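You operate a simulated robot arm through the tools that you are given. There is no shell and no other tool.

You run a simulated robot arm. Do the job below in one go: nothing can be reset, and whatever is moved stays where it is left.

## Task
Push both discs up out of the orange mould and put them in the green tray.
Fine: use the orange lever; lower it again, then free the yellow knob. Where these are worked on the way, their far stop is far enough and under half their travel is too little: orange lever.

It is judged by the outcome, as a careful person would: the job done as asked, and still so three seconds after it is handed in. It fails if anything else is knocked over, pushed out of place, dropped, spilled or broken.

## Robot
A 7-joint arm with a fingered hand, fixed in place. Base frame: the origin is at the foot of the arm, x ahead of it, y to its left, z up; the work surface is at about z = 0.83. Readings come in m, rad, newtons and seconds.
Its first joint turns from -2.601 to 2.601 rad. Payload 3.5 kg.
The tool frame sits at the grasp point between the pads (the TCP): z along the fingers, y along the line on which they close. The tips reach 0.03 m beyond it. Largest opening 0.104 m; the body of the gripper starts 0.035 m behind the TCP. The gripper is a hand of 4 fingers: y runs from the thumb to the fingers, the wrist lies at [-0.015, -0.11, -0.186] in the tool frame, and closing takes about 1.5 s.
Orientation is that of the tool frame in the base frame, as [roll, pitch, yaw] about the fixed x, y, z axes, in that order (R = Rz(yaw) Ry(pitch) Rx(roll)). With the fingers straight down and the wrist toward the robot, the tool's x, y and z point along [0, 1, 0], [1, 0, 0] and [0, 0, -1] of the base frame.

## Interface
- The arm moves only by the tool send_rows. Its argument "deltas" is a list that holds one entry, the list of rows, each a list of 6 numbers: the shift along the tool's x, y, z in m, then the turn, a rotation vector about the tool's x, y, z in degrees. In form: [[[dx, dy, dz, wx, wy, wz], ...]]. A call has 1 to 20 rows; each row shifts and turns the commanded pose from where the row before left it, along the tool's axes as they then stand. "claw" is the opening in per cent of the stroke, from 0 (shut) to 100 (fully open), set as the call begins (left out, the last holds). Rows are played at 5 a second. More than 0.05 m and 0.15 rad between two rows, or a gripper value outside its range, and nothing of the call is played. Where a pose cannot be reached the arm comes as near as it can. A force on the tool above 40 N (or 10 N above the force at the start of the call, whichever is more), or a blocked arm, ends the call early, and 0.2 s more pass. The fingers move at their own pace (about 0.045 m/s each) and stop on an object; they squeeze with about 25 N. The grip force told is the motor's: it shows also when the fingers shut on nothing. Time passes only in rows, and 0.2 s behind the last, so rows that do not move let the fingers close. The reply holds the time, the measured pose of the TCP, the force on the tool along the base axes, the opening and the grip force, in the units named above and with some noise, with the torque about the TCP (base axes, N m) and any sound that the robot's microphone picked up, and new pictures: "show" is both (left out), scene, wrist or none.
- Cameras (640 x 400 px; columns grow to the right, rows downward): "scene" is fixed at [0.4, -0.6494, 1.6295]; the picture's right is [1.00, 0.02, 0.00], its down [0.02, -0.94, -0.34] and it looks along [-0.01, 0.34, -0.94] (base axes); focal length 318 px, centre (320, 200). "wrist" rides on the gripper at [0.061, -0.092, -0.13] in the tool frame; the picture's right is [-0.81, 0.28, -0.52], its down [-0.53, -0.71, 0.46] and it looks along [-0.24, 0.64, 0.72] (tool axes); focal length 275 px, centre (320, 200). There is no depth. A picture from a camera that has moved, and an enlarged one, comes with that camera's place and axes in the base frame and with its lens.
- lift_body(by): slides the trunk up (or, below 0, down) by that many m; the arm rides with it, the base frame stays. It gives what a move gives, with no picture.
- finger_targets(index, middle, ring, thumb_bend, thumb_turn): sets how far each is bent, from 0 (flat) to 1 (curled in); at 0.3 the hand is open as for a grip, at 0.7 the pads meet at the TCP. One left out holds its place. A second passes; each finger stops where it meets its share of the squeeze, and holds until it gets a number again. A gripper value or a shape takes the hand back. It gives what a move gives, with no picture; readings hold the bend of each and the force on the fingers (four entries, about 0 where the hand has none), thumb and palm. thumb_turn goes from beside the hand (0) to across from the fingers (1), as for a grip.
- hand_shape(shape): the hand has 4 fingers and takes this shape, open, in about a second: jaw (thumb against the fingers, like two jaws); tri (thumb and two fingers); tip (a fingertip pinch); poke (one finger out to press); point (the index stretched); flat (the hand flat); cup (the hand cupped); fist (a fist). The gripper value then closes the fingers along that shape, each until it touches; the sizes above hold for jaw. It gives what a move gives, with no picture.
- close_up(camera, box): a new picture of the part [left, top, right, bottom] of that camera's present view, enlarged. No time passes.
- hand_in(): hands the job in; it is judged then, once.

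Nothing tells you positions but the pictures and the camera data. Unless the task says otherwise, let go and move clear before handing in.

The tools are called after "Request:" by a JSON object that holds its "api" and its "payload". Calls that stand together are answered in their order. send_rows: Moves the arm, as the interface text tells. Its arguments: {"type":"object","properties":{"deltas":{"type":"array","items":{"type":"array","items":{"type":"array","items":{"type":"number"}}}},"claw":{"type":"number"},"show":{"type":"string","enum":["both","scene","wrist","none"]}},"required":["deltas"]} The other tools are called the same way: lift_body (by) slides the trunk up or down; hand_shape (shape) gives the hand a shape; finger_targets (index, middle, ring, thumb_bend, thumb_turn) moves the fingers one by one; close_up (camera, box) takes an enlarged picture of a part of a camera's view; hand_in () hands the job in.

At the start:

```text
time: 0.0
eef_pos: [0.439, -0.3615, 1.1453]
ee_rot: [3.141, 0.001, 1.572]
force: [-0.8, 0.5, -0.1]
torque: [0.01, 0.01, 0.0]
finger_gap: 0.1036
finger_force: 0.0
shape: jaw
bend: [0.3, 0.3, 0.3, 0.3, 0.98]
finger forces: [0.1, 0.0, 0.0, 0.0, 0.1, 0.0]
trunk travel left (down, up): [-0.55, 0.16]
```

scene: 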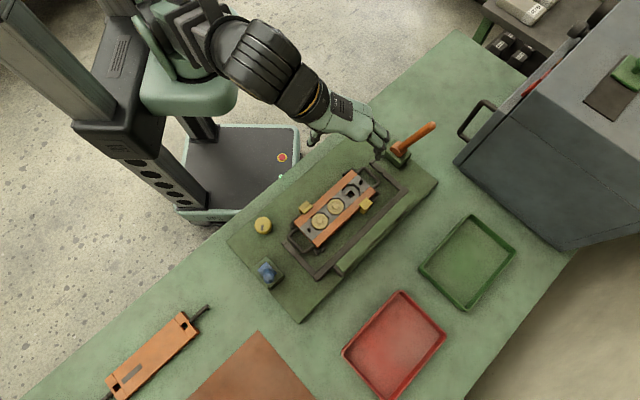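
wrist: 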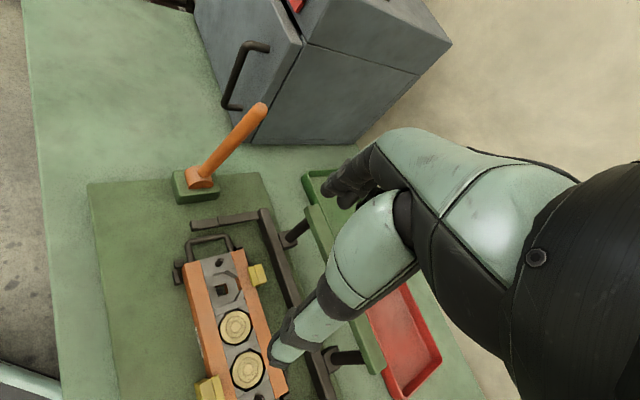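

I see an orange mould with two discs in a fixture, an orange lever up-right of it, a yellow knob and a blue knob to its left, and green and red trays toward the bottom right. First I'll look closer before moving anything.

Request:
{"api": "close_up", "payload": {"camera": "scene", "box": [220, 100, 450, 330]}}

Request:
{"api": "close_up", "payload": {"camera": "scene", "box": [280, 160, 390, 260]}}

Request:
{"api": "close_up", "payload": {"camera": "wrist", "box": [80, 80, 330, 400]}}

```text
1.74 times, centred on (335, 215) of scene
camera zoom: at [0.4, -0.6494, 1.6295], right [1.0, 0.02, 0.0], down [0.02, -0.94, -0.34], along [-0.01, 0.34, -0.94], focal length 554 px, centre (294, 174)
```

zoom: 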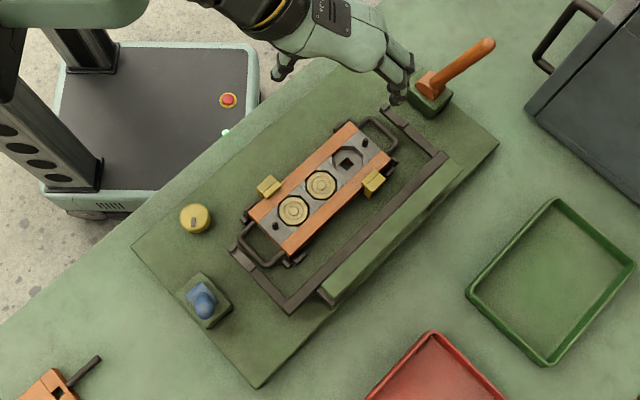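

```text
4.00 times, centred on (335, 210) of scene
camera zoom: at [0.4, -0.6494, 1.6295], right [1.0, 0.02, 0.0], down [0.02, -0.94, -0.34], along [-0.01, 0.34, -0.94], focal length 1274 px, centre (260, 160)
```

zoom: 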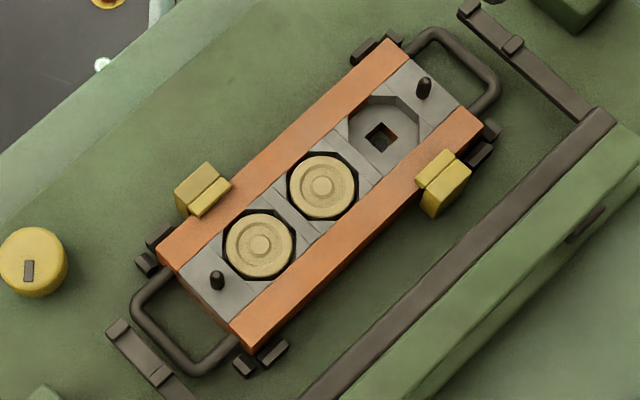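

```text
1.25 times, centred on (205, 240) of wrist
camera zoom: at [0.3459, -0.2982, 1.2778], right [0.28, -0.81, 0.52], down [-0.71, -0.53, -0.46], along [0.64, -0.24, -0.72], focal length 344 px, centre (464, 150)
```

zoom: 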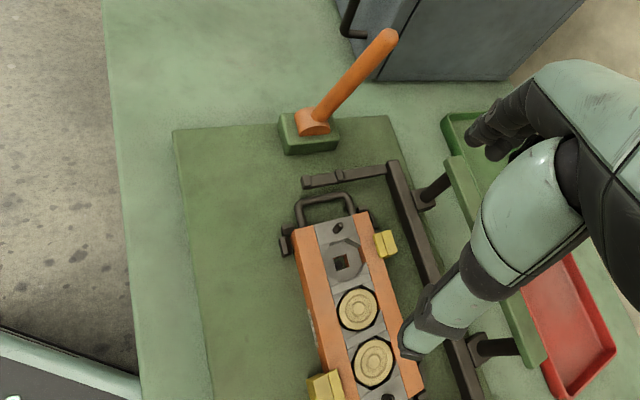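

The fixture lies at about 45° in front-right of the robot (mould centre near (0.43, -0.40)), the lever stands near (0.60, -0.23), the yellow knob near (0.25, -0.44) and the green tray near (0.76, -0.51). I'll zoom in on the lever, knob and frame to work out how they operate.

Request:
{"api": "close_up", "payload": {"camera": "scene", "box": [370, 100, 450, 170]}}

Request:
{"api": "close_up", "payload": {"camera": "scene", "box": [235, 200, 315, 290]}}

Request:
{"api": "close_up", "payload": {"camera": "wrist", "box": [160, 90, 280, 220]}}

Request:
{"api": "close_up", "payload": {"camera": "wrist", "box": [170, 200, 300, 400]}}

Request:
{"api": "close_up", "payload": {"camera": "scene", "box": [90, 290, 230, 400]}}

Request:
{"api": "close_up", "payload": {"camera": "scene", "box": [330, 190, 530, 390]}}

```text
5.71 times, centred on (410, 135) of scene
camera zoom: at [0.4, -0.6494, 1.6295], right [1.0, 0.02, 0.0], down [0.02, -0.94, -0.34], along [-0.01, 0.34, -0.94], focal length 1820 px, centre (-194, 571)
```

zoom: 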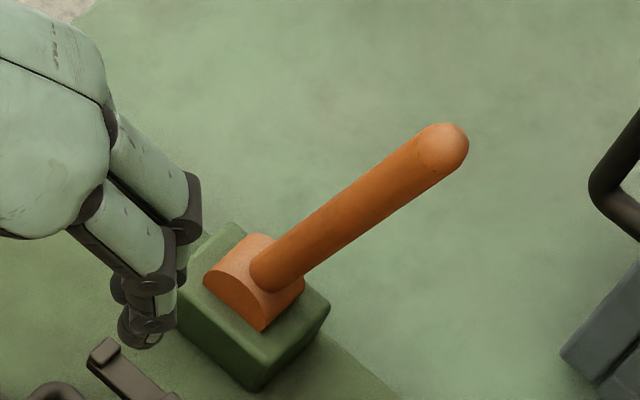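

```text
4.44 times, centred on (275, 245) of scene
camera zoom: at [0.4, -0.6494, 1.6295], right [1.0, 0.02, 0.0], down [0.02, -0.94, -0.34], along [-0.01, 0.34, -0.94], focal length 1415 px, centre (520, 0)
```

zoom: 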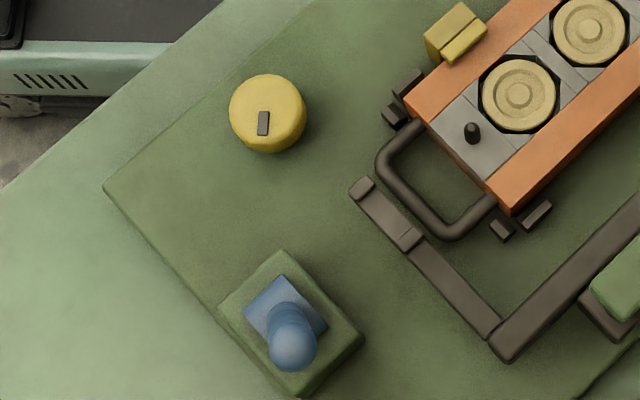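

```text
3.08 times, centred on (220, 155) of wrist
camera zoom: at [0.3459, -0.2982, 1.2778], right [0.28, -0.81, 0.52], down [-0.71, -0.53, -0.46], along [0.64, -0.24, -0.72], focal length 847 px, centre (628, 338)
```

zoom: 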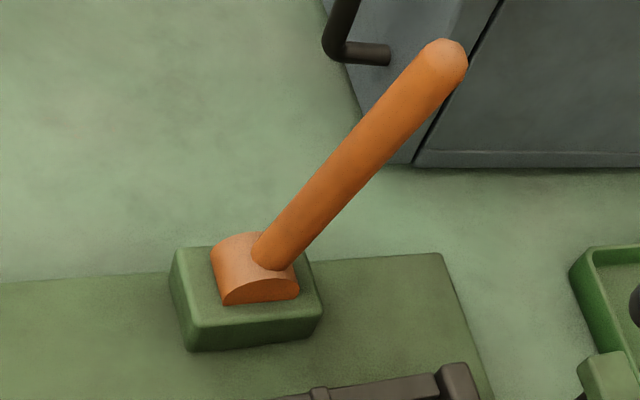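

```text
2.00 times, centred on (235, 300) of wrist
camera zoom: at [0.3459, -0.2982, 1.2778], right [0.28, -0.81, 0.52], down [-0.71, -0.53, -0.46], along [0.64, -0.24, -0.72], focal length 551 px, centre (490, 0)
```

zoom: 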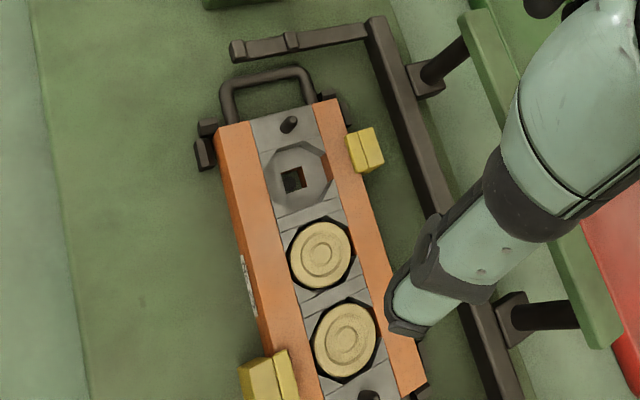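

```text
3.64 times, centred on (160, 345) of scene
camera zoom: at [0.4, -0.6494, 1.6295], right [1.0, 0.02, 0.0], down [0.02, -0.94, -0.34], along [-0.01, 0.34, -0.94], focal length 1158 px, centre (902, -327)
```

zoom: 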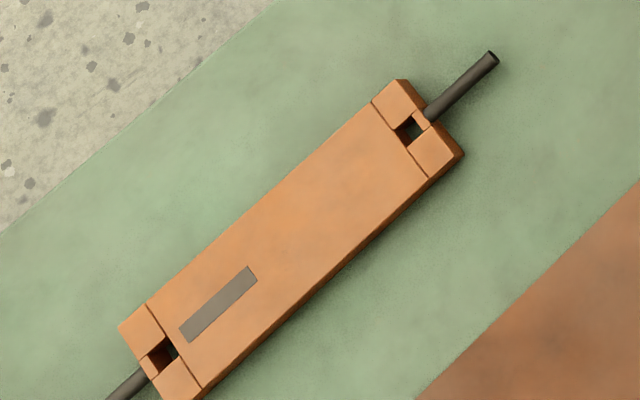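

```text
2.00 times, centred on (430, 290) of scene
camera zoom: at [0.4, -0.6494, 1.6295], right [1.0, 0.02, 0.0], down [0.02, -0.94, -0.34], along [-0.01, 0.34, -0.94], focal length 637 px, centre (100, 20)
```

zoom: 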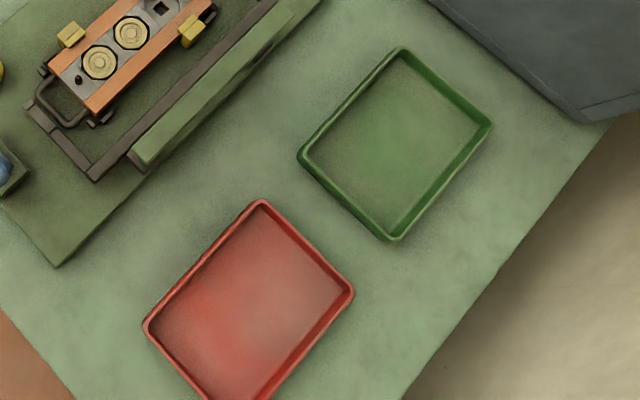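

The lever's hub axis runs along the fixture's long direction, so the handle swings toward or away from the robot. It currently leans about 16° away, with its tip near (0.64, -0.26, 1.04). I'll turn the hand to line up with the fixture and look from closer.

Request:
{"api": "send_rows", "payload": {"deltas": [[[0, 0, 0, 0, 0, 7.5], [0, 0, 0, 0, 0, 7.5], [0, 0, 0, 0, 0, 7.5], [0, 0, 0, 0, 0, 7.5], [0, 0, 0, 0, 0, 7.5], [0, 0, 0, 0, 0, 7.5], [0.03, -0.01, 0, 0, 0, 0], [0.03, -0.01, 0, 0, 0, 0], [0.03, -0.01, 0, 0, 0, 0]]], "show": "both"}}

```text
time: 2.0
eef_pos: [0.4809, -0.2762, 1.1472]
ee_rot: [-3.141, 0.0, 0.785]
force: [0.9, -0.1, -0.3]
torque: [-0.01, -0.01, 0.0]
finger_gap: 0.1036
finger_force: 0.1
shape: jaw
bend: [0.3, 0.3, 0.3, 0.3, 0.98]
finger forces: [0.1, 0.0, 0.0, 0.0, 0.1, 0.0]
trunk travel left (down, up): [-0.55, 0.16]
camera wrist: at [0.4588, -0.1663, 1.2783], right [-0.38, -0.77, 0.52], down [-0.88, 0.13, -0.46], along [0.28, -0.63, -0.72], focal length 275 px, centre (320, 200)
```

scene: 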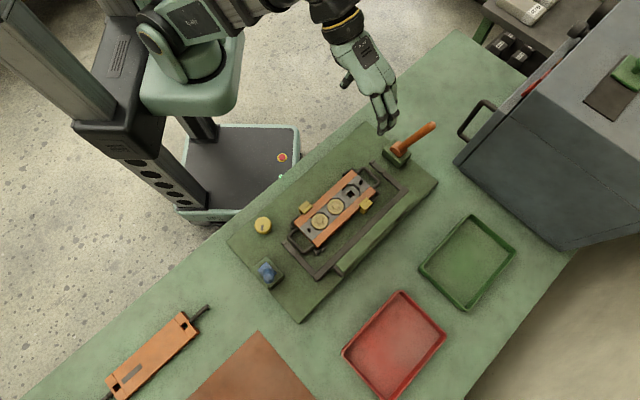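
wrist: 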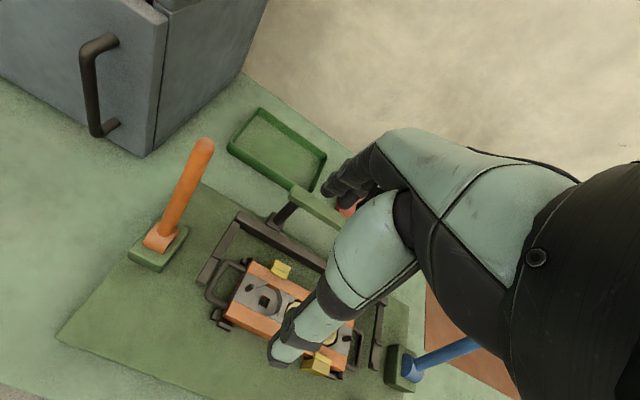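

The blue item is a second lever at the opposite corner, and the green bar stands high (about z = 0.98) beyond the mould, so I'll keep clear of both. I'll zoom in on the mould and lever from here.

Request:
{"api": "close_up", "payload": {"camera": "wrist", "box": [180, 190, 430, 400]}}

Request:
{"api": "close_up", "payload": {"camera": "wrist", "box": [110, 110, 260, 290]}}

```text
1.90 times, centred on (305, 295) of wrist
camera zoom: at [0.4588, -0.1663, 1.2783], right [-0.38, -0.77, 0.52], down [-0.88, 0.13, -0.46], along [0.28, -0.63, -0.72], focal length 524 px, centre (349, 19)
```

zoom: 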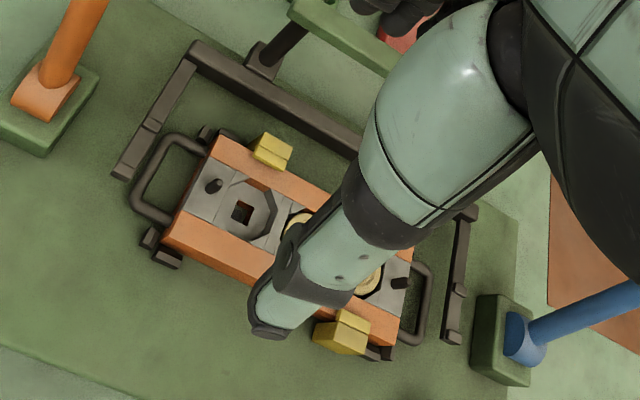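

```text
2.22 times, centred on (185, 200) of wrist
camera zoom: at [0.4588, -0.1663, 1.2783], right [-0.38, -0.77, 0.52], down [-0.88, 0.13, -0.46], along [0.28, -0.63, -0.72], focal length 612 px, centre (620, 200)
```

zoom: 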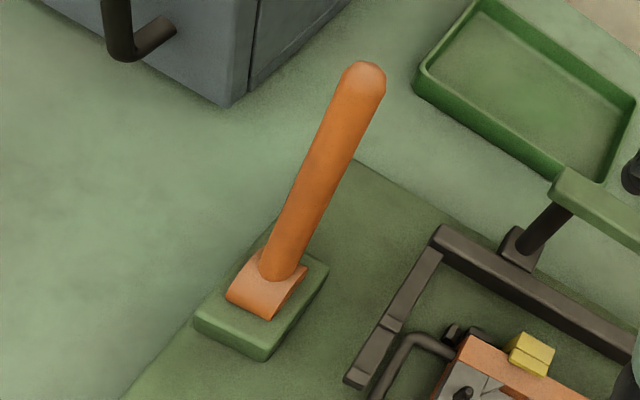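

Two independent triangulations agree: lever tip at about (0.637, -0.261, 1.038), leaning away from the robot, and the fixture axes are at 45°. I'll bring the open hand above the handle so that thumb and fingers will straddle it.

Request:
{"api": "send_rows", "payload": {"deltas": [[[0.04, 0.03, 0, 0, 0, 0], [0.04, 0.03, 0, 0, 0, 0], [0.04, 0.032, 0, 0, 0, 0], [0, 0, 0, 0, 0, 0]]], "claw": 100, "show": "both"}}

```text
refused: row 3 steps farther than a row can; nothing moved
```

Request:
{"api": "send_rows", "payload": {"deltas": [[[0.03, 0.023, 0, 0, 0, 0], [0.03, 0.023, 0, 0, 0, 0], [0.03, 0.023, 0, 0, 0, 0], [0.03, 0.023, 0, 0, 0, 0], [0, 0, 0, 0, 0, 0]]], "claw": 100, "show": "both"}}

```text
time: 3.2
eef_pos: [0.6309, -0.2553, 1.1456]
ee_rot: [-3.141, 0.001, 0.785]
force: [0.4, 0.6, 0.3]
torque: [-0.02, 0.0, 0.0]
finger_gap: 0.1038
finger_force: 0.1
shape: jaw
bend: [0.3, 0.3, 0.3, 0.3, 0.98]
finger forces: [0.0, 0.1, 0.1, 0.0, 0.0, 0.0]
trunk travel left (down, up): [-0.55, 0.16]
camera wrist: at [0.6088, -0.1463, 1.2775], right [-0.38, -0.77, 0.52], down [-0.88, 0.13, -0.46], along [0.28, -0.63, -0.72], focal length 275 px, centre (320, 200)
```

scene: 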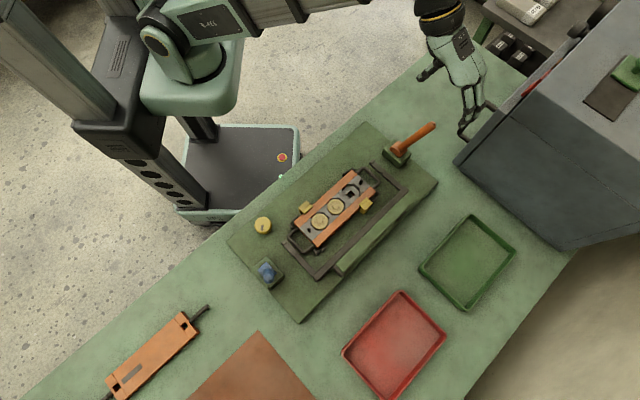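
wrist: 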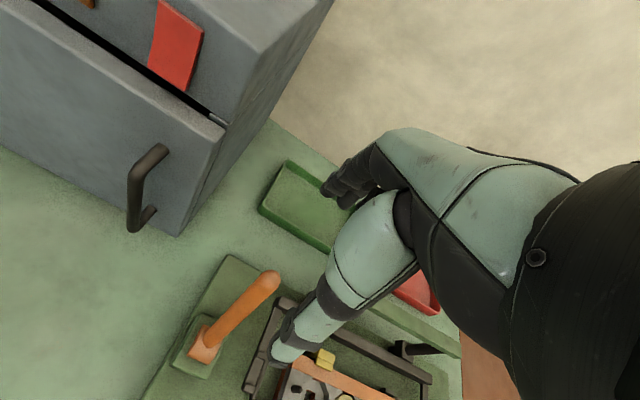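

The hand is above the lever (TCP R≈0.627, T≈0.266) with the thumb on the near side and the fingers on the far side. I'll lower it straight down around the handle.

Request:
{"api": "send_rows", "payload": {"deltas": [[[0, 0, 0.03, 0, 0, 0], [0, 0, 0.03, 0, 0, 0], [0, 0, 0.03, 0, 0, 0], [0, 0, 0.03, 0, 0, 0], [0, 0, 0, 0, 0, 0]]], "show": "both"}}

```text
time: 4.4
eef_pos: [0.633, -0.257, 1.025]
ee_rot: [-3.14, -0.001, 0.786]
force: [0.2, 0.2, -0.6]
torque: [0.0, 0.02, 0.01]
finger_gap: 0.1037
finger_force: 0.1
shape: jaw
bend: [0.3, 0.3, 0.3, 0.3, 0.98]
finger forces: [0.0, 0.0, 0.1, 0.0, 0.1, 0.0]
trunk travel left (down, up): [-0.55, 0.16]
camera wrist: at [0.6097, -0.1467, 1.1572], right [-0.38, -0.77, 0.52], down [-0.88, 0.13, -0.46], along [0.28, -0.63, -0.72], focal length 275 px, centre (320, 200)
```

scene: 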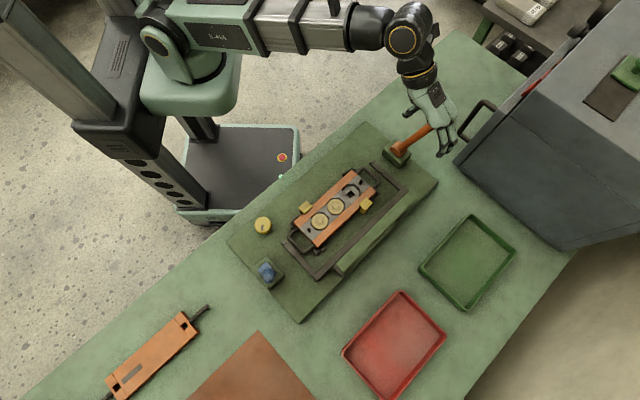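
wrist: 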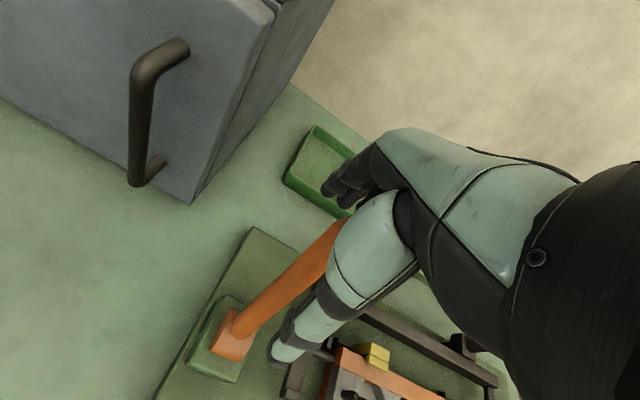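

The handle is now between thumb and fingers. I'll narrow the opening around it, then pull gently a little toward the robot to find which way the lever moves.

Request:
{"api": "send_rows", "payload": {"deltas": [[[0, 0, 0, 0, 0, 0], [0, 0, 0, 0, 0, 0], [0, 0, 0, 0, 0, 0], [0, 0, 0, 0, 0, 0], [0, 0, 0, 0, 0, 0], [0, -0.008, 0, 0, 0, 0], [0, -0.008, 0, 0, 0, 0], [0, -0.008, 0, 0, 0, 0]]], "claw": 45, "show": "both"}}

```text
time: 6.2
eef_pos: [0.6134, -0.2404, 1.0258]
ee_rot: [-3.14, 0.0, 0.785]
force: [2.8, -3.3, 0.9]
torque: [-0.08, -0.09, 0.03]
finger_gap: 0.0495
finger_force: 0.0
shape: jaw
bend: [0.74, 0.45, 0.43, 0.71, 1.0]
finger forces: [1.6, 1.4, 0.0, 0.0, 0.1, 0.0]
trunk travel left (down, up): [-0.55, 0.16]
camera wrist: at [0.5916, -0.1301, 1.1578], right [-0.38, -0.77, 0.52], down [-0.88, 0.13, -0.46], along [0.28, -0.63, -0.72], focal length 275 px, centre (320, 200)
```

scene: 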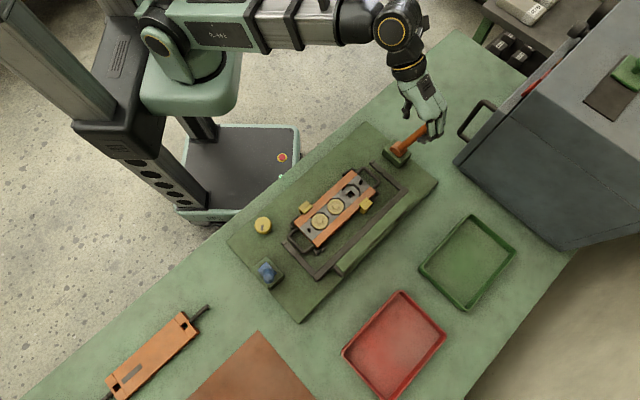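
wrist: 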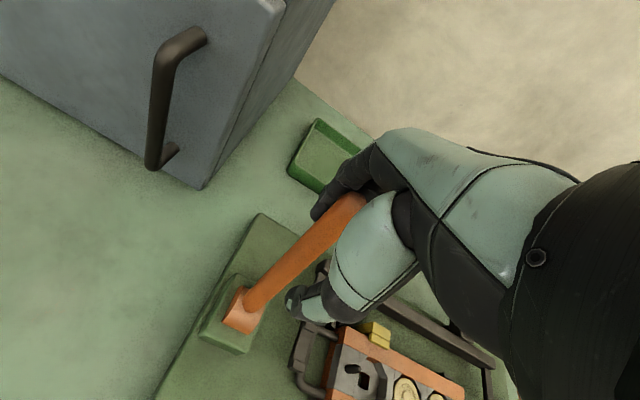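

There's a light contact force (about 4 N) on the fingers. I'll keep pulling toward the robot in small steps and watch the force and the lever in the picture.

Request:
{"api": "send_rows", "payload": {"deltas": [[[0, -0.006, 0, 0, 0, 0], [0, -0.006, 0, 0, 0, 0], [0, -0.006, 0, 0, 0, 0], [0, -0.006, 0, 0, 0, 0]]], "show": "both"}}

Request:
{"api": "close_up", "payload": {"camera": "scene", "box": [280, 90, 460, 260]}}

```text
time: 7.2
eef_pos: [0.5956, -0.2233, 1.0266]
ee_rot: [3.141, -0.001, 0.787]
force: [2.6, -0.6, 1.5]
torque: [-0.05, -0.1, 0.03]
finger_gap: 0.0489
finger_force: 0.2
shape: jaw
bend: [0.74, 0.45, 0.43, 0.71, 1.0]
finger forces: [1.6, 1.1, 0.0, 0.0, 0.0, 0.0]
trunk travel left (down, up): [-0.55, 0.16]
camera wrist: at [0.5739, -0.1132, 1.1579], right [-0.38, -0.77, 0.52], down [-0.88, 0.13, -0.45], along [0.28, -0.63, -0.72], focal length 275 px, centre (320, 200)
```

scene: 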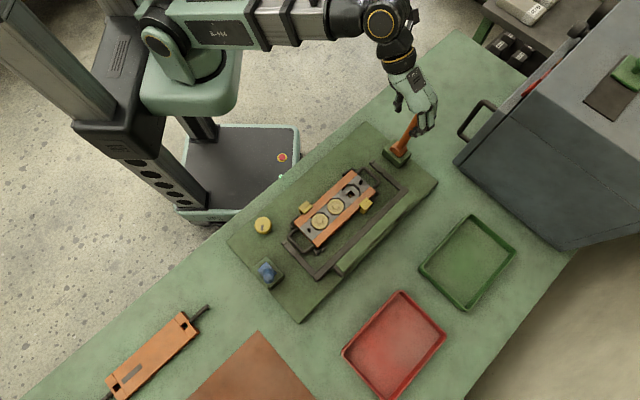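
wrist: 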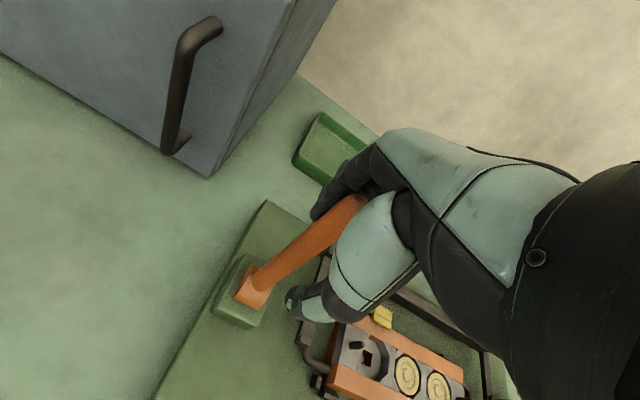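

```text
2.35 times, centred on (370, 175) of scene
camera zoom: at [0.4, -0.6494, 1.6295], right [1.0, 0.02, 0.0], down [0.02, -0.94, -0.34], along [-0.01, 0.34, -0.94], focal length 749 px, centre (202, 259)
```

zoom: 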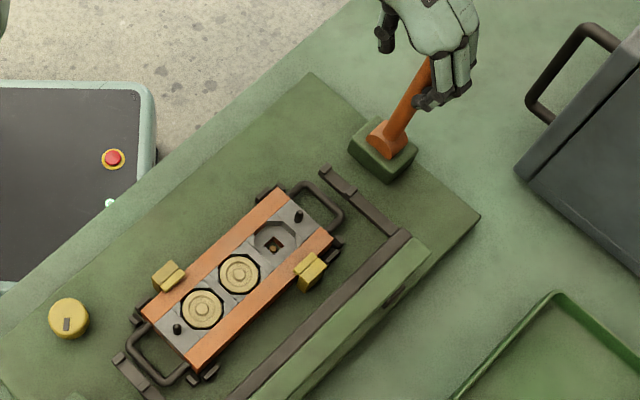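

The lever moves freely toward the robot, and the ejector is showing in the empty pocket's square hole, so this is the right direction. I'll keep pulling along its arc.

Request:
{"api": "send_rows", "payload": {"deltas": [[[0, -0.01, 0.002, 0, 0, 0], [0, -0.01, 0.002, 0, 0, 0], [0, -0.01, 0.003, 0, 0, 0], [0, -0.01, 0.003, 0, 0, 0], [0, -0.01, 0.003, 0, 0, 0]]], "show": "both"}}

Request:
{"api": "close_up", "payload": {"camera": "scene", "box": [280, 90, 460, 260]}}

```text
time: 8.4
eef_pos: [0.5587, -0.1866, 1.0138]
ee_rot: [3.14, 0.0, 0.785]
force: [1.6, -2.9, 5.2]
torque: [-0.11, -0.14, 0.0]
finger_gap: 0.0489
finger_force: 0.1
shape: jaw
bend: [0.74, 0.46, 0.43, 0.71, 1.0]
finger forces: [2.8, 1.9, 0.0, 0.0, 0.0, 0.0]
trunk travel left (down, up): [-0.55, 0.16]
camera wrist: at [0.5378, -0.0775, 1.1455], right [-0.38, -0.77, 0.52], down [-0.88, 0.13, -0.46], along [0.28, -0.63, -0.72], focal length 275 px, centre (320, 200)
```

scene: 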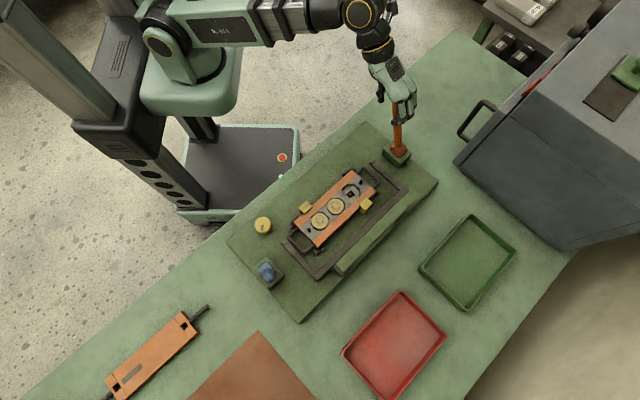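
wrist: 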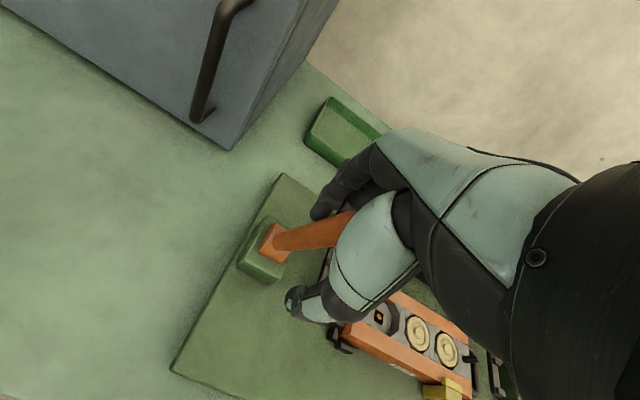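

```text
2.35 times, centred on (370, 175) of scene
camera zoom: at [0.4, -0.6494, 1.6295], right [1.0, 0.02, 0.0], down [0.02, -0.94, -0.34], along [-0.01, 0.34, -0.94], focal length 749 px, centre (202, 259)
```

zoom: 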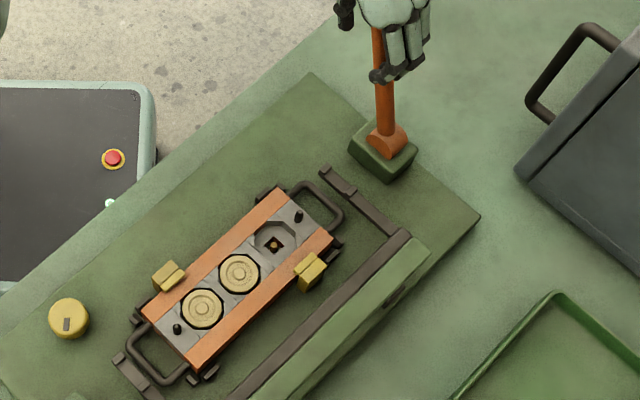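

The lever has passed vertical and the ejector pin is rising. I'll keep pulling until the end stop.

Request:
{"api": "send_rows", "payload": {"deltas": [[[0, -0.01, 0.003, 0, 0, 0], [0, -0.01, 0.003, 0, 0, 0], [0, -0.01, 0.004, 0, 0, 0], [0, -0.01, 0.004, 0, 0, 0], [0, -0.01, 0.004, 0, 0, 0]]], "show": "both"}}

Request:
{"api": "close_up", "payload": {"camera": "scene", "box": [280, 90, 460, 260]}}

```text
time: 9.6
eef_pos: [0.5261, -0.154, 0.997]
ee_rot: [3.135, -0.003, 0.785]
force: [9.6, -14.0, 26.8]
torque: [-1.2, -1.05, -0.11]
finger_gap: 0.0599
finger_force: 0.0
shape: jaw
bend: [0.25, 0.38, 0.43, 0.71, 1.0]
finger forces: [16.9, 11.9, 0.0, 0.0, 0.1, 0.0]
trunk travel left (down, up): [-0.55, 0.16]
camera wrist: at [0.5042, -0.044, 1.1284], right [-0.38, -0.77, 0.52], down [-0.88, 0.13, -0.46], along [0.29, -0.63, -0.72], focal length 275 px, centre (320, 200)
```

scene: 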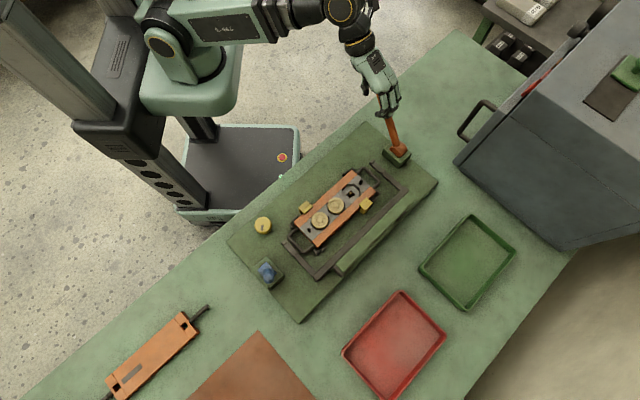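
wrist: 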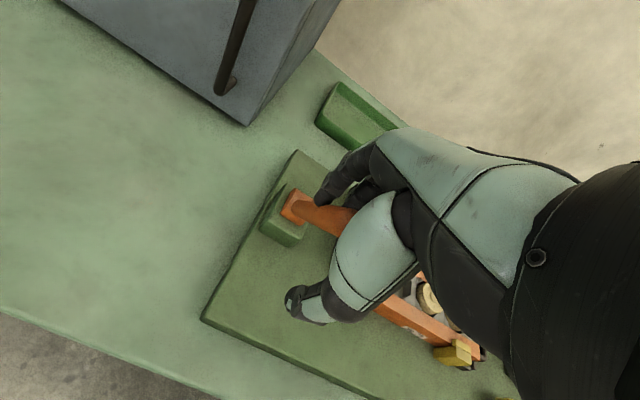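

```text
2.35 times, centred on (370, 175) of scene
camera zoom: at [0.4, -0.6494, 1.6295], right [1.0, 0.02, 0.0], down [0.02, -0.94, -0.34], along [-0.01, 0.34, -0.94], focal length 749 px, centre (202, 259)
```

zoom: 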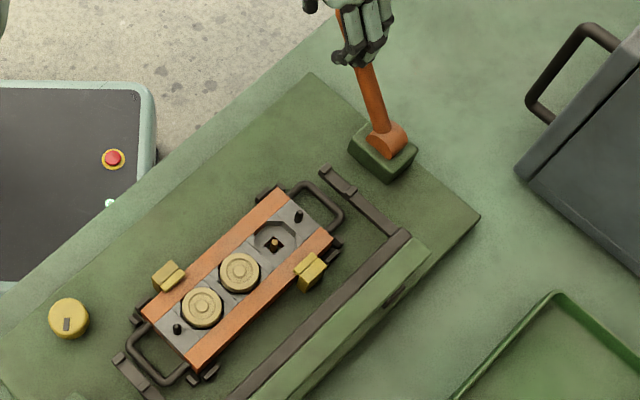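

The force has risen sharply to about 30 N with the fingers bending back, which may be the end stop. I'll look closely at the discs and the lever.

Request:
{"api": "close_up", "payload": {"camera": "scene", "box": [280, 160, 390, 260]}}

Request:
{"api": "close_up", "payload": {"camera": "scene", "box": [350, 70, 430, 170]}}

Request:
{"api": "close_up", "payload": {"camera": "wrist", "box": [240, 140, 500, 380]}}

```text
4.00 times, centred on (335, 210) of scene
camera zoom: at [0.4, -0.6494, 1.6295], right [1.0, 0.02, 0.0], down [0.02, -0.94, -0.34], along [-0.01, 0.34, -0.94], focal length 1274 px, centre (260, 160)
```

zoom: 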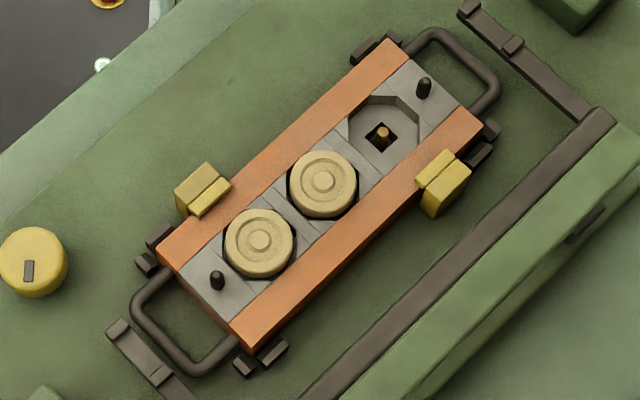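

```text
4.00 times, centred on (390, 120) of scene
camera zoom: at [0.4, -0.6494, 1.6295], right [1.0, 0.02, 0.0], down [0.02, -0.94, -0.34], along [-0.01, 0.34, -0.94], focal length 1274 px, centre (40, 520)
```

zoom: 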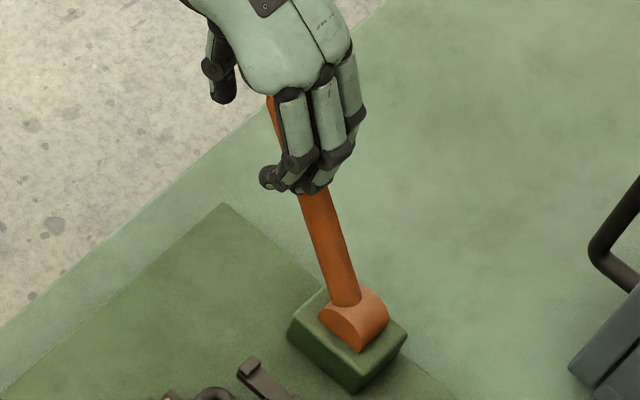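

```text
1.67 times, centred on (370, 260) of wrist
camera zoom: at [0.5042, -0.044, 1.1284], right [-0.38, -0.77, 0.52], down [-0.88, 0.13, -0.46], along [0.29, -0.63, -0.72], focal length 459 px, centre (237, 100)
```

zoom: 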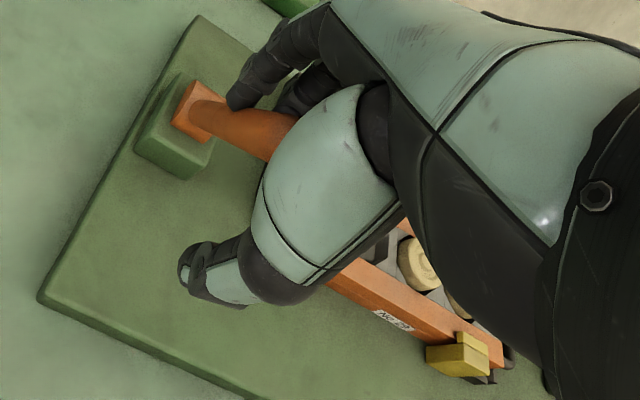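

The discs have clearly risen, with their side walls now showing, and the lever has swung about 55°. I'll pull a few more millimetres horizontally to confirm it's on the stop.

Request:
{"api": "send_rows", "payload": {"deltas": [[[0, -0.004, 0, 0, 0, 0], [0, -0.004, 0, 0, 0, 0], [0, -0.004, 0, 0, 0, 0]]], "show": "scene"}}

Request:
{"api": "close_up", "payload": {"camera": "scene", "box": [350, 70, 430, 170]}}

Request:
{"api": "close_up", "payload": {"camera": "scene", "box": [300, 170, 380, 250]}}

```text
time: 10.4
eef_pos: [0.5197, -0.1438, 0.9936]
ee_rot: [-3.134, 0.002, 0.785]
force: [7.6, -13.6, -0.4]
torque: [-0.35, -0.1, -0.19]
finger_gap: 0.061
finger_force: 0.0
shape: jaw
bend: [0.73, 0.37, 0.43, 0.71, 1.0]
finger forces: [9.0, 14.0, 0.0, 0.0, 0.1, 0.0]
out of reach, approached as far as the arm can: row 3
trunk travel left (down, up): [-0.55, 0.16]
```

scene: 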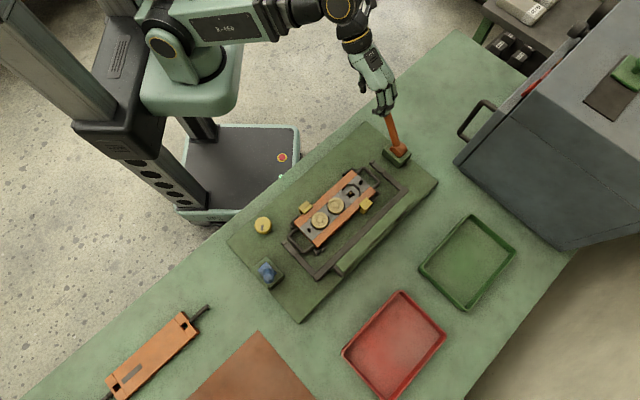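

```text
4.00 times, centred on (390, 120) of scene
camera zoom: at [0.4, -0.6494, 1.6295], right [1.0, 0.02, 0.0], down [0.02, -0.94, -0.34], along [-0.01, 0.34, -0.94], focal length 1274 px, centre (40, 520)
```

zoom: 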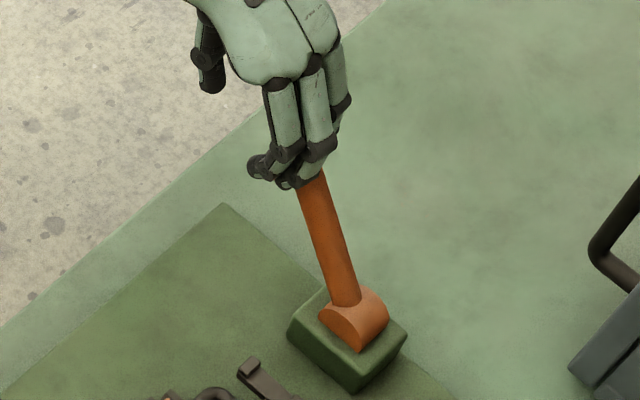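

```text
5.00 times, centred on (340, 210) of scene
camera zoom: at [0.4, -0.6494, 1.6295], right [1.0, 0.02, 0.0], down [0.02, -0.94, -0.34], along [-0.01, 0.34, -0.94], focal length 1592 px, centre (220, 150)
```

zoom: 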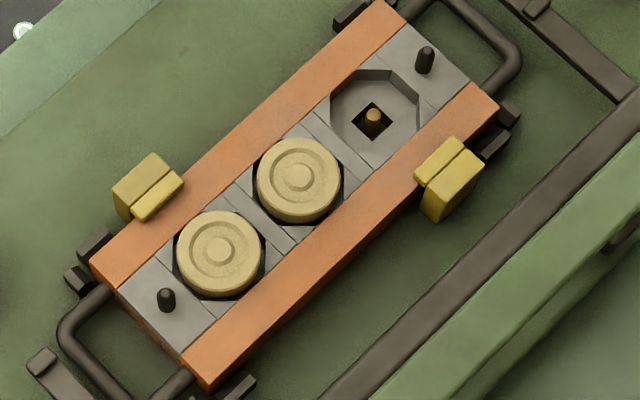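

The handle did not move any further, so the lever is on its far stop. I'll ease off to see whether it stays up on its own.

Request:
{"api": "send_rows", "payload": {"deltas": [[[0, 0.008, 0, 0, 0, 0], [0, 0.008, 0, 0, 0, 0], [0, 0.008, 0, 0, 0, 0], [0, 0, 0, 0, 0, 0]]], "show": "scene"}}

Request:
{"api": "close_up", "payload": {"camera": "scene", "box": [350, 70, 430, 170]}}

```text
time: 11.4
eef_pos: [0.5363, -0.1611, 0.9968]
ee_rot: [3.141, 0.001, 0.786]
force: [-10.3, 1.6, 7.9]
torque: [-0.23, 0.1, -0.28]
finger_gap: 0.0464
finger_force: 0.0
shape: jaw
bend: [0.75, 0.45, 0.46, 0.71, 1.0]
finger forces: [18.2, 25.9, 0.1, 0.1, 0.0, 0.0]
trunk travel left (down, up): [-0.55, 0.16]
```

scene: 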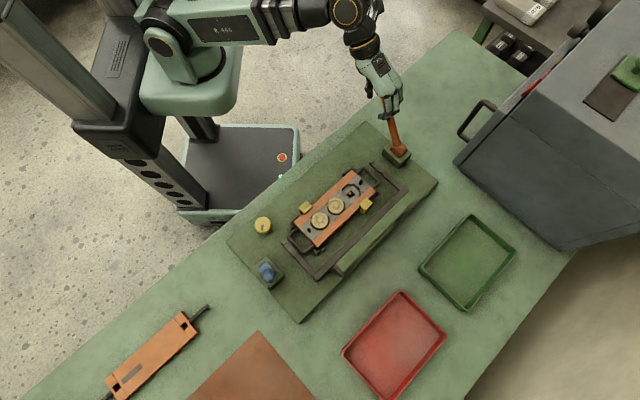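

```text
4.00 times, centred on (390, 120) of scene
camera zoom: at [0.4, -0.6494, 1.6295], right [1.0, 0.02, 0.0], down [0.02, -0.94, -0.34], along [-0.01, 0.34, -0.94], focal length 1274 px, centre (40, 520)
```

zoom: 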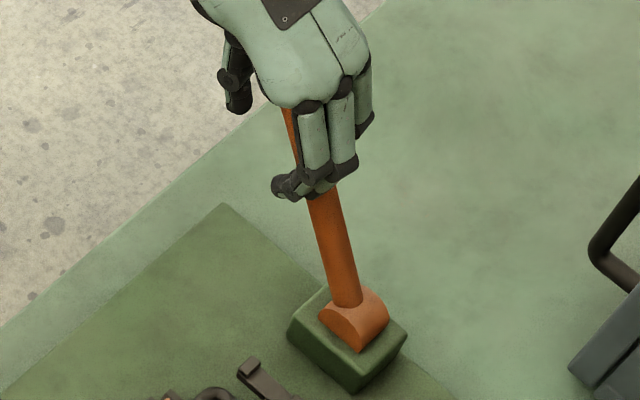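

The lever is at the stop but the index finger has slipped beside the handle and drags on it. I'll open the fingers and check whether the lever stays.

Request:
{"api": "send_rows", "payload": {"deltas": [[[0, -0.006, 0, 0, 0, 0], [0, -0.004, 0, 0, 0, 0], [0, 0, 0, 0, 0, 0], [0, 0, 0, 0, 0, 0], [0, 0, 0, 0, 0, 0], [0, 0, 0, 0, 0, 0]]], "claw": 100, "show": "both"}}

Request:
{"api": "close_up", "payload": {"camera": "scene", "box": [350, 70, 430, 170]}}

```text
time: 12.8
eef_pos: [0.5299, -0.1545, 0.9958]
ee_rot: [3.139, 0.0, 0.786]
force: [-5.8, 0.7, 7.3]
torque: [-0.22, 0.03, -0.24]
finger_gap: 0.1006
finger_force: 0.0
shape: jaw
bend: [0.31, 0.32, 0.3, 0.3, 0.98]
finger forces: [7.7, 11.2, 0.1, 0.0, 0.0, 0.1]
trunk travel left (down, up): [-0.55, 0.16]
camera wrist: at [0.5073, -0.0446, 1.1281], right [-0.38, -0.77, 0.52], down [-0.88, 0.13, -0.46], along [0.28, -0.63, -0.72], focal length 275 px, centre (320, 200)
```

scene: 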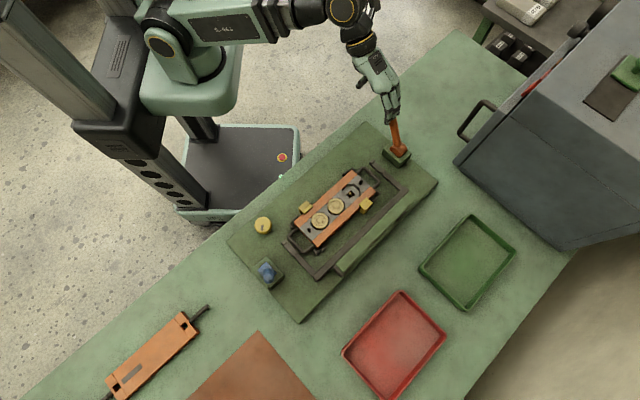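
wrist: 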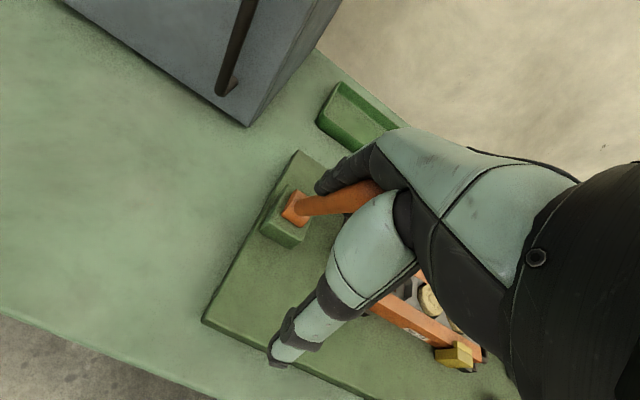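

```text
4.00 times, centred on (390, 120) of scene
camera zoom: at [0.4, -0.6494, 1.6295], right [1.0, 0.02, 0.0], down [0.02, -0.94, -0.34], along [-0.01, 0.34, -0.94], focal length 1274 px, centre (40, 520)
```

zoom: 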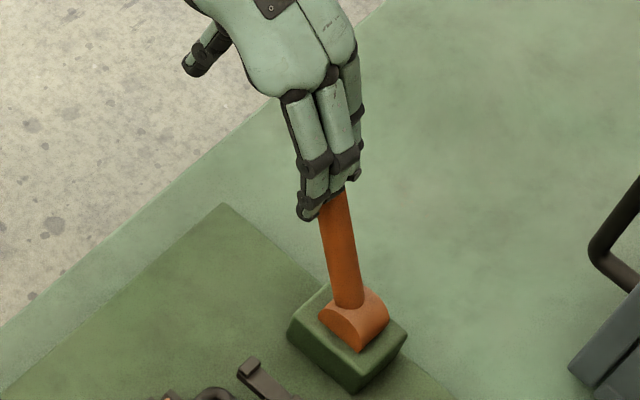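

Opening let the lever sag partway back, because the handle was wedged between two fingers. I'll slide the hand up along the handle to free it, then redo the pull with a sturdier hand shape.

Request:
{"api": "send_rows", "payload": {"deltas": [[[0, -0.005, -0.012, 0, 0, 0], [0, -0.005, -0.012, 0, 0, 0], [0, -0.004, -0.012, 0, 0, 0]]], "claw": 100, "show": "scene"}}

Request:
{"api": "close_up", "payload": {"camera": "scene", "box": [350, 70, 430, 170]}}

```text
time: 13.6
eef_pos: [0.5215, -0.1441, 1.0325]
ee_rot: [-3.141, 0.0, 0.784]
force: [-0.4, -0.7, 0.3]
torque: [0.02, 0.0, 0.01]
finger_gap: 0.1037
finger_force: 0.1
shape: jaw
bend: [0.3, 0.3, 0.3, 0.3, 0.98]
finger forces: [0.0, 0.0, 0.0, 0.1, 0.1, 0.1]
trunk travel left (down, up): [-0.55, 0.16]
```

scene: 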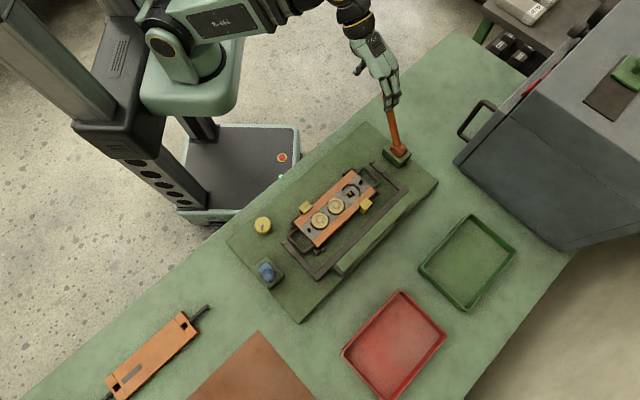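

```text
4.00 times, centred on (390, 120) of scene
camera zoom: at [0.4, -0.6494, 1.6295], right [1.0, 0.02, 0.0], down [0.02, -0.94, -0.34], along [-0.01, 0.34, -0.94], focal length 1274 px, centre (40, 520)
```

zoom: 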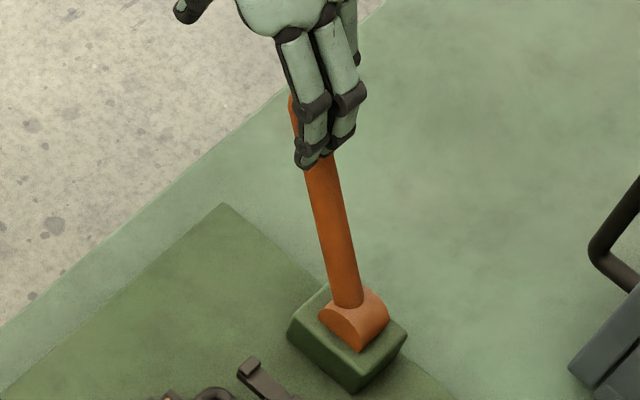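

The hand is free and the lever stayed raised by its own friction. I'll lift clear and check where the lever and discs stand.

Request:
{"api": "send_rows", "payload": {"deltas": [[[0, 0, -0.03, 0, 0, 0], [0, 0, -0.03, 0, 0, 0], [0, 0, -0.03, 0, 0, 0], [0, 0, 0, 0, 0, 0]]], "show": "both"}}

Request:
{"api": "close_up", "payload": {"camera": "scene", "box": [350, 70, 430, 170]}}

Request:
{"api": "close_up", "payload": {"camera": "scene", "box": [300, 170, 380, 250]}}

```text
time: 14.6
eef_pos: [0.5212, -0.1451, 1.1214]
ee_rot: [-3.141, -0.001, 0.786]
force: [1.4, -0.3, 0.0]
torque: [-0.02, -0.02, 0.0]
finger_gap: 0.1035
finger_force: 0.1
shape: jaw
bend: [0.3, 0.3, 0.3, 0.3, 0.98]
finger forces: [0.1, 0.0, 0.1, 0.0, 0.0, 0.0]
trunk travel left (down, up): [-0.55, 0.16]
camera wrist: at [0.4987, -0.0355, 1.2534], right [-0.38, -0.77, 0.52], down [-0.88, 0.13, -0.46], along [0.28, -0.63, -0.72], focal length 275 px, centre (320, 200)
```

scene: 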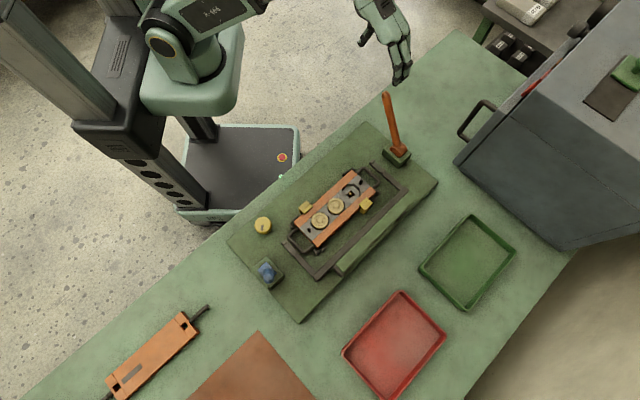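
wrist: 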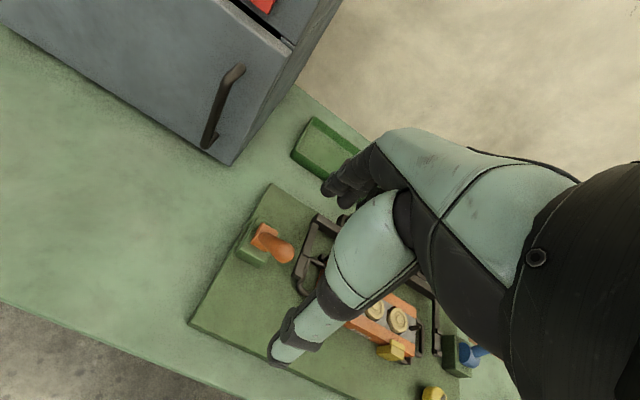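

```text
4.00 times, centred on (390, 120) of scene
camera zoom: at [0.4, -0.6494, 1.6295], right [1.0, 0.02, 0.0], down [0.02, -0.94, -0.34], along [-0.01, 0.34, -0.94], focal length 1274 px, centre (40, 520)
```

zoom: 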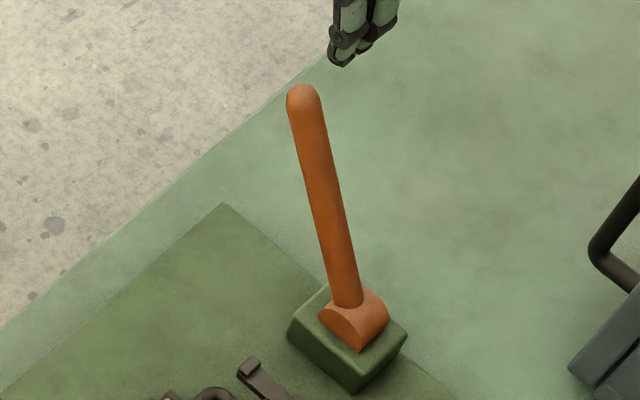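

```text
5.00 times, centred on (340, 210) of scene
camera zoom: at [0.4, -0.6494, 1.6295], right [1.0, 0.02, 0.0], down [0.02, -0.94, -0.34], along [-0.01, 0.34, -0.94], focal length 1592 px, centre (220, 150)
```

zoom: 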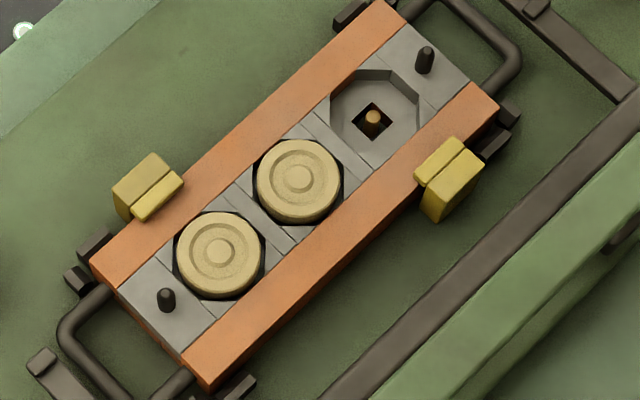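

The lever holds by itself at about 80% of its travel. I'll shift sideways by about 13 mm so one finger is centred on the handle instead of straddling it, and pull it fully to the stop.

Request:
{"api": "send_rows", "payload": {"deltas": [[[-0.0065, 0.015, 0, 0, 0, 0], [-0.0065, 0.015, 0, 0, 0, 0], [0, 0, 0.03, 0, 0, 0], [0, 0, 0.03, 0, 0, 0], [0, 0, 0.03, 0, 0, 0], [0, 0, 0.026, 0, 0, 0], [0, 0, 0, 0, 0, 0]]], "claw": 100, "show": "both"}}

Request:
{"api": "close_up", "payload": {"camera": "scene", "box": [350, 70, 430, 170]}}

```text
time: 16.2
eef_pos: [0.5335, -0.1751, 1.0065]
ee_rot: [-3.14, 0.001, 0.786]
force: [-0.3, 0.2, -0.6]
torque: [-0.01, -0.01, -0.01]
finger_gap: 0.1038
finger_force: 0.1
shape: jaw
bend: [0.3, 0.3, 0.3, 0.3, 0.98]
finger forces: [0.0, 0.0, 0.1, 0.0, 0.0, 0.0]
trunk travel left (down, up): [-0.55, 0.16]
camera wrist: at [0.5113, -0.0656, 1.1381], right [-0.38, -0.77, 0.52], down [-0.88, 0.13, -0.46], along [0.28, -0.63, -0.72], focal length 275 px, centre (320, 200)
```

scene: 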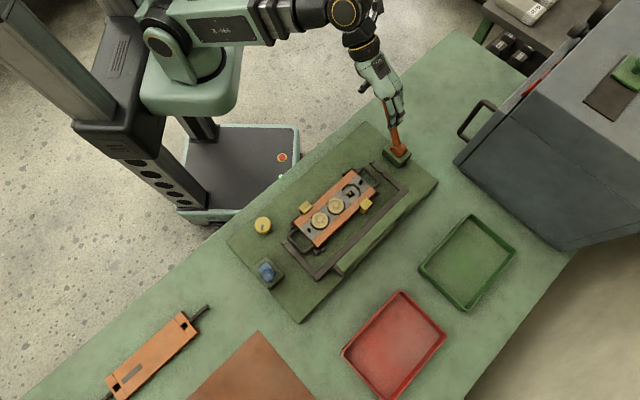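
wrist: 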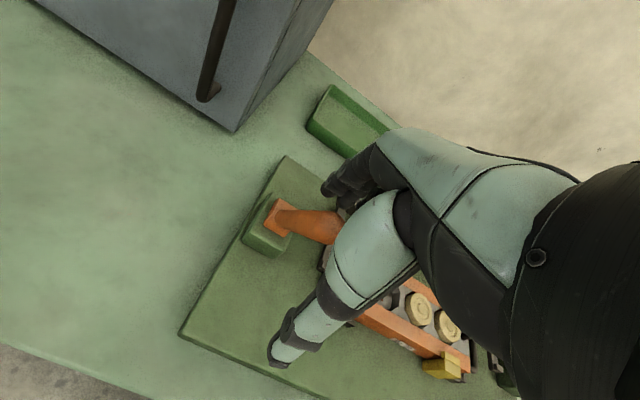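

```text
4.00 times, centred on (390, 120) of scene
camera zoom: at [0.4, -0.6494, 1.6295], right [1.0, 0.02, 0.0], down [0.02, -0.94, -0.34], along [-0.01, 0.34, -0.94], focal length 1274 px, centre (40, 520)
```

zoom: 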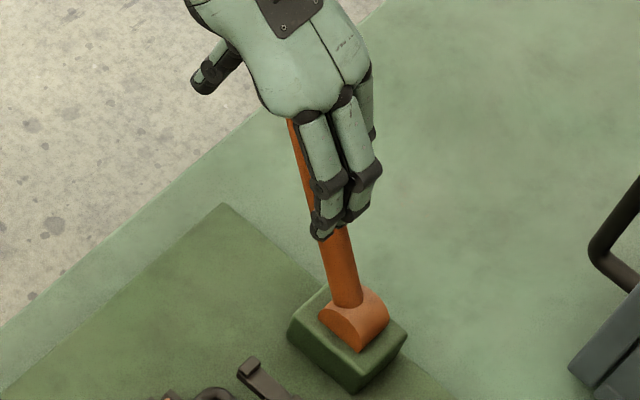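

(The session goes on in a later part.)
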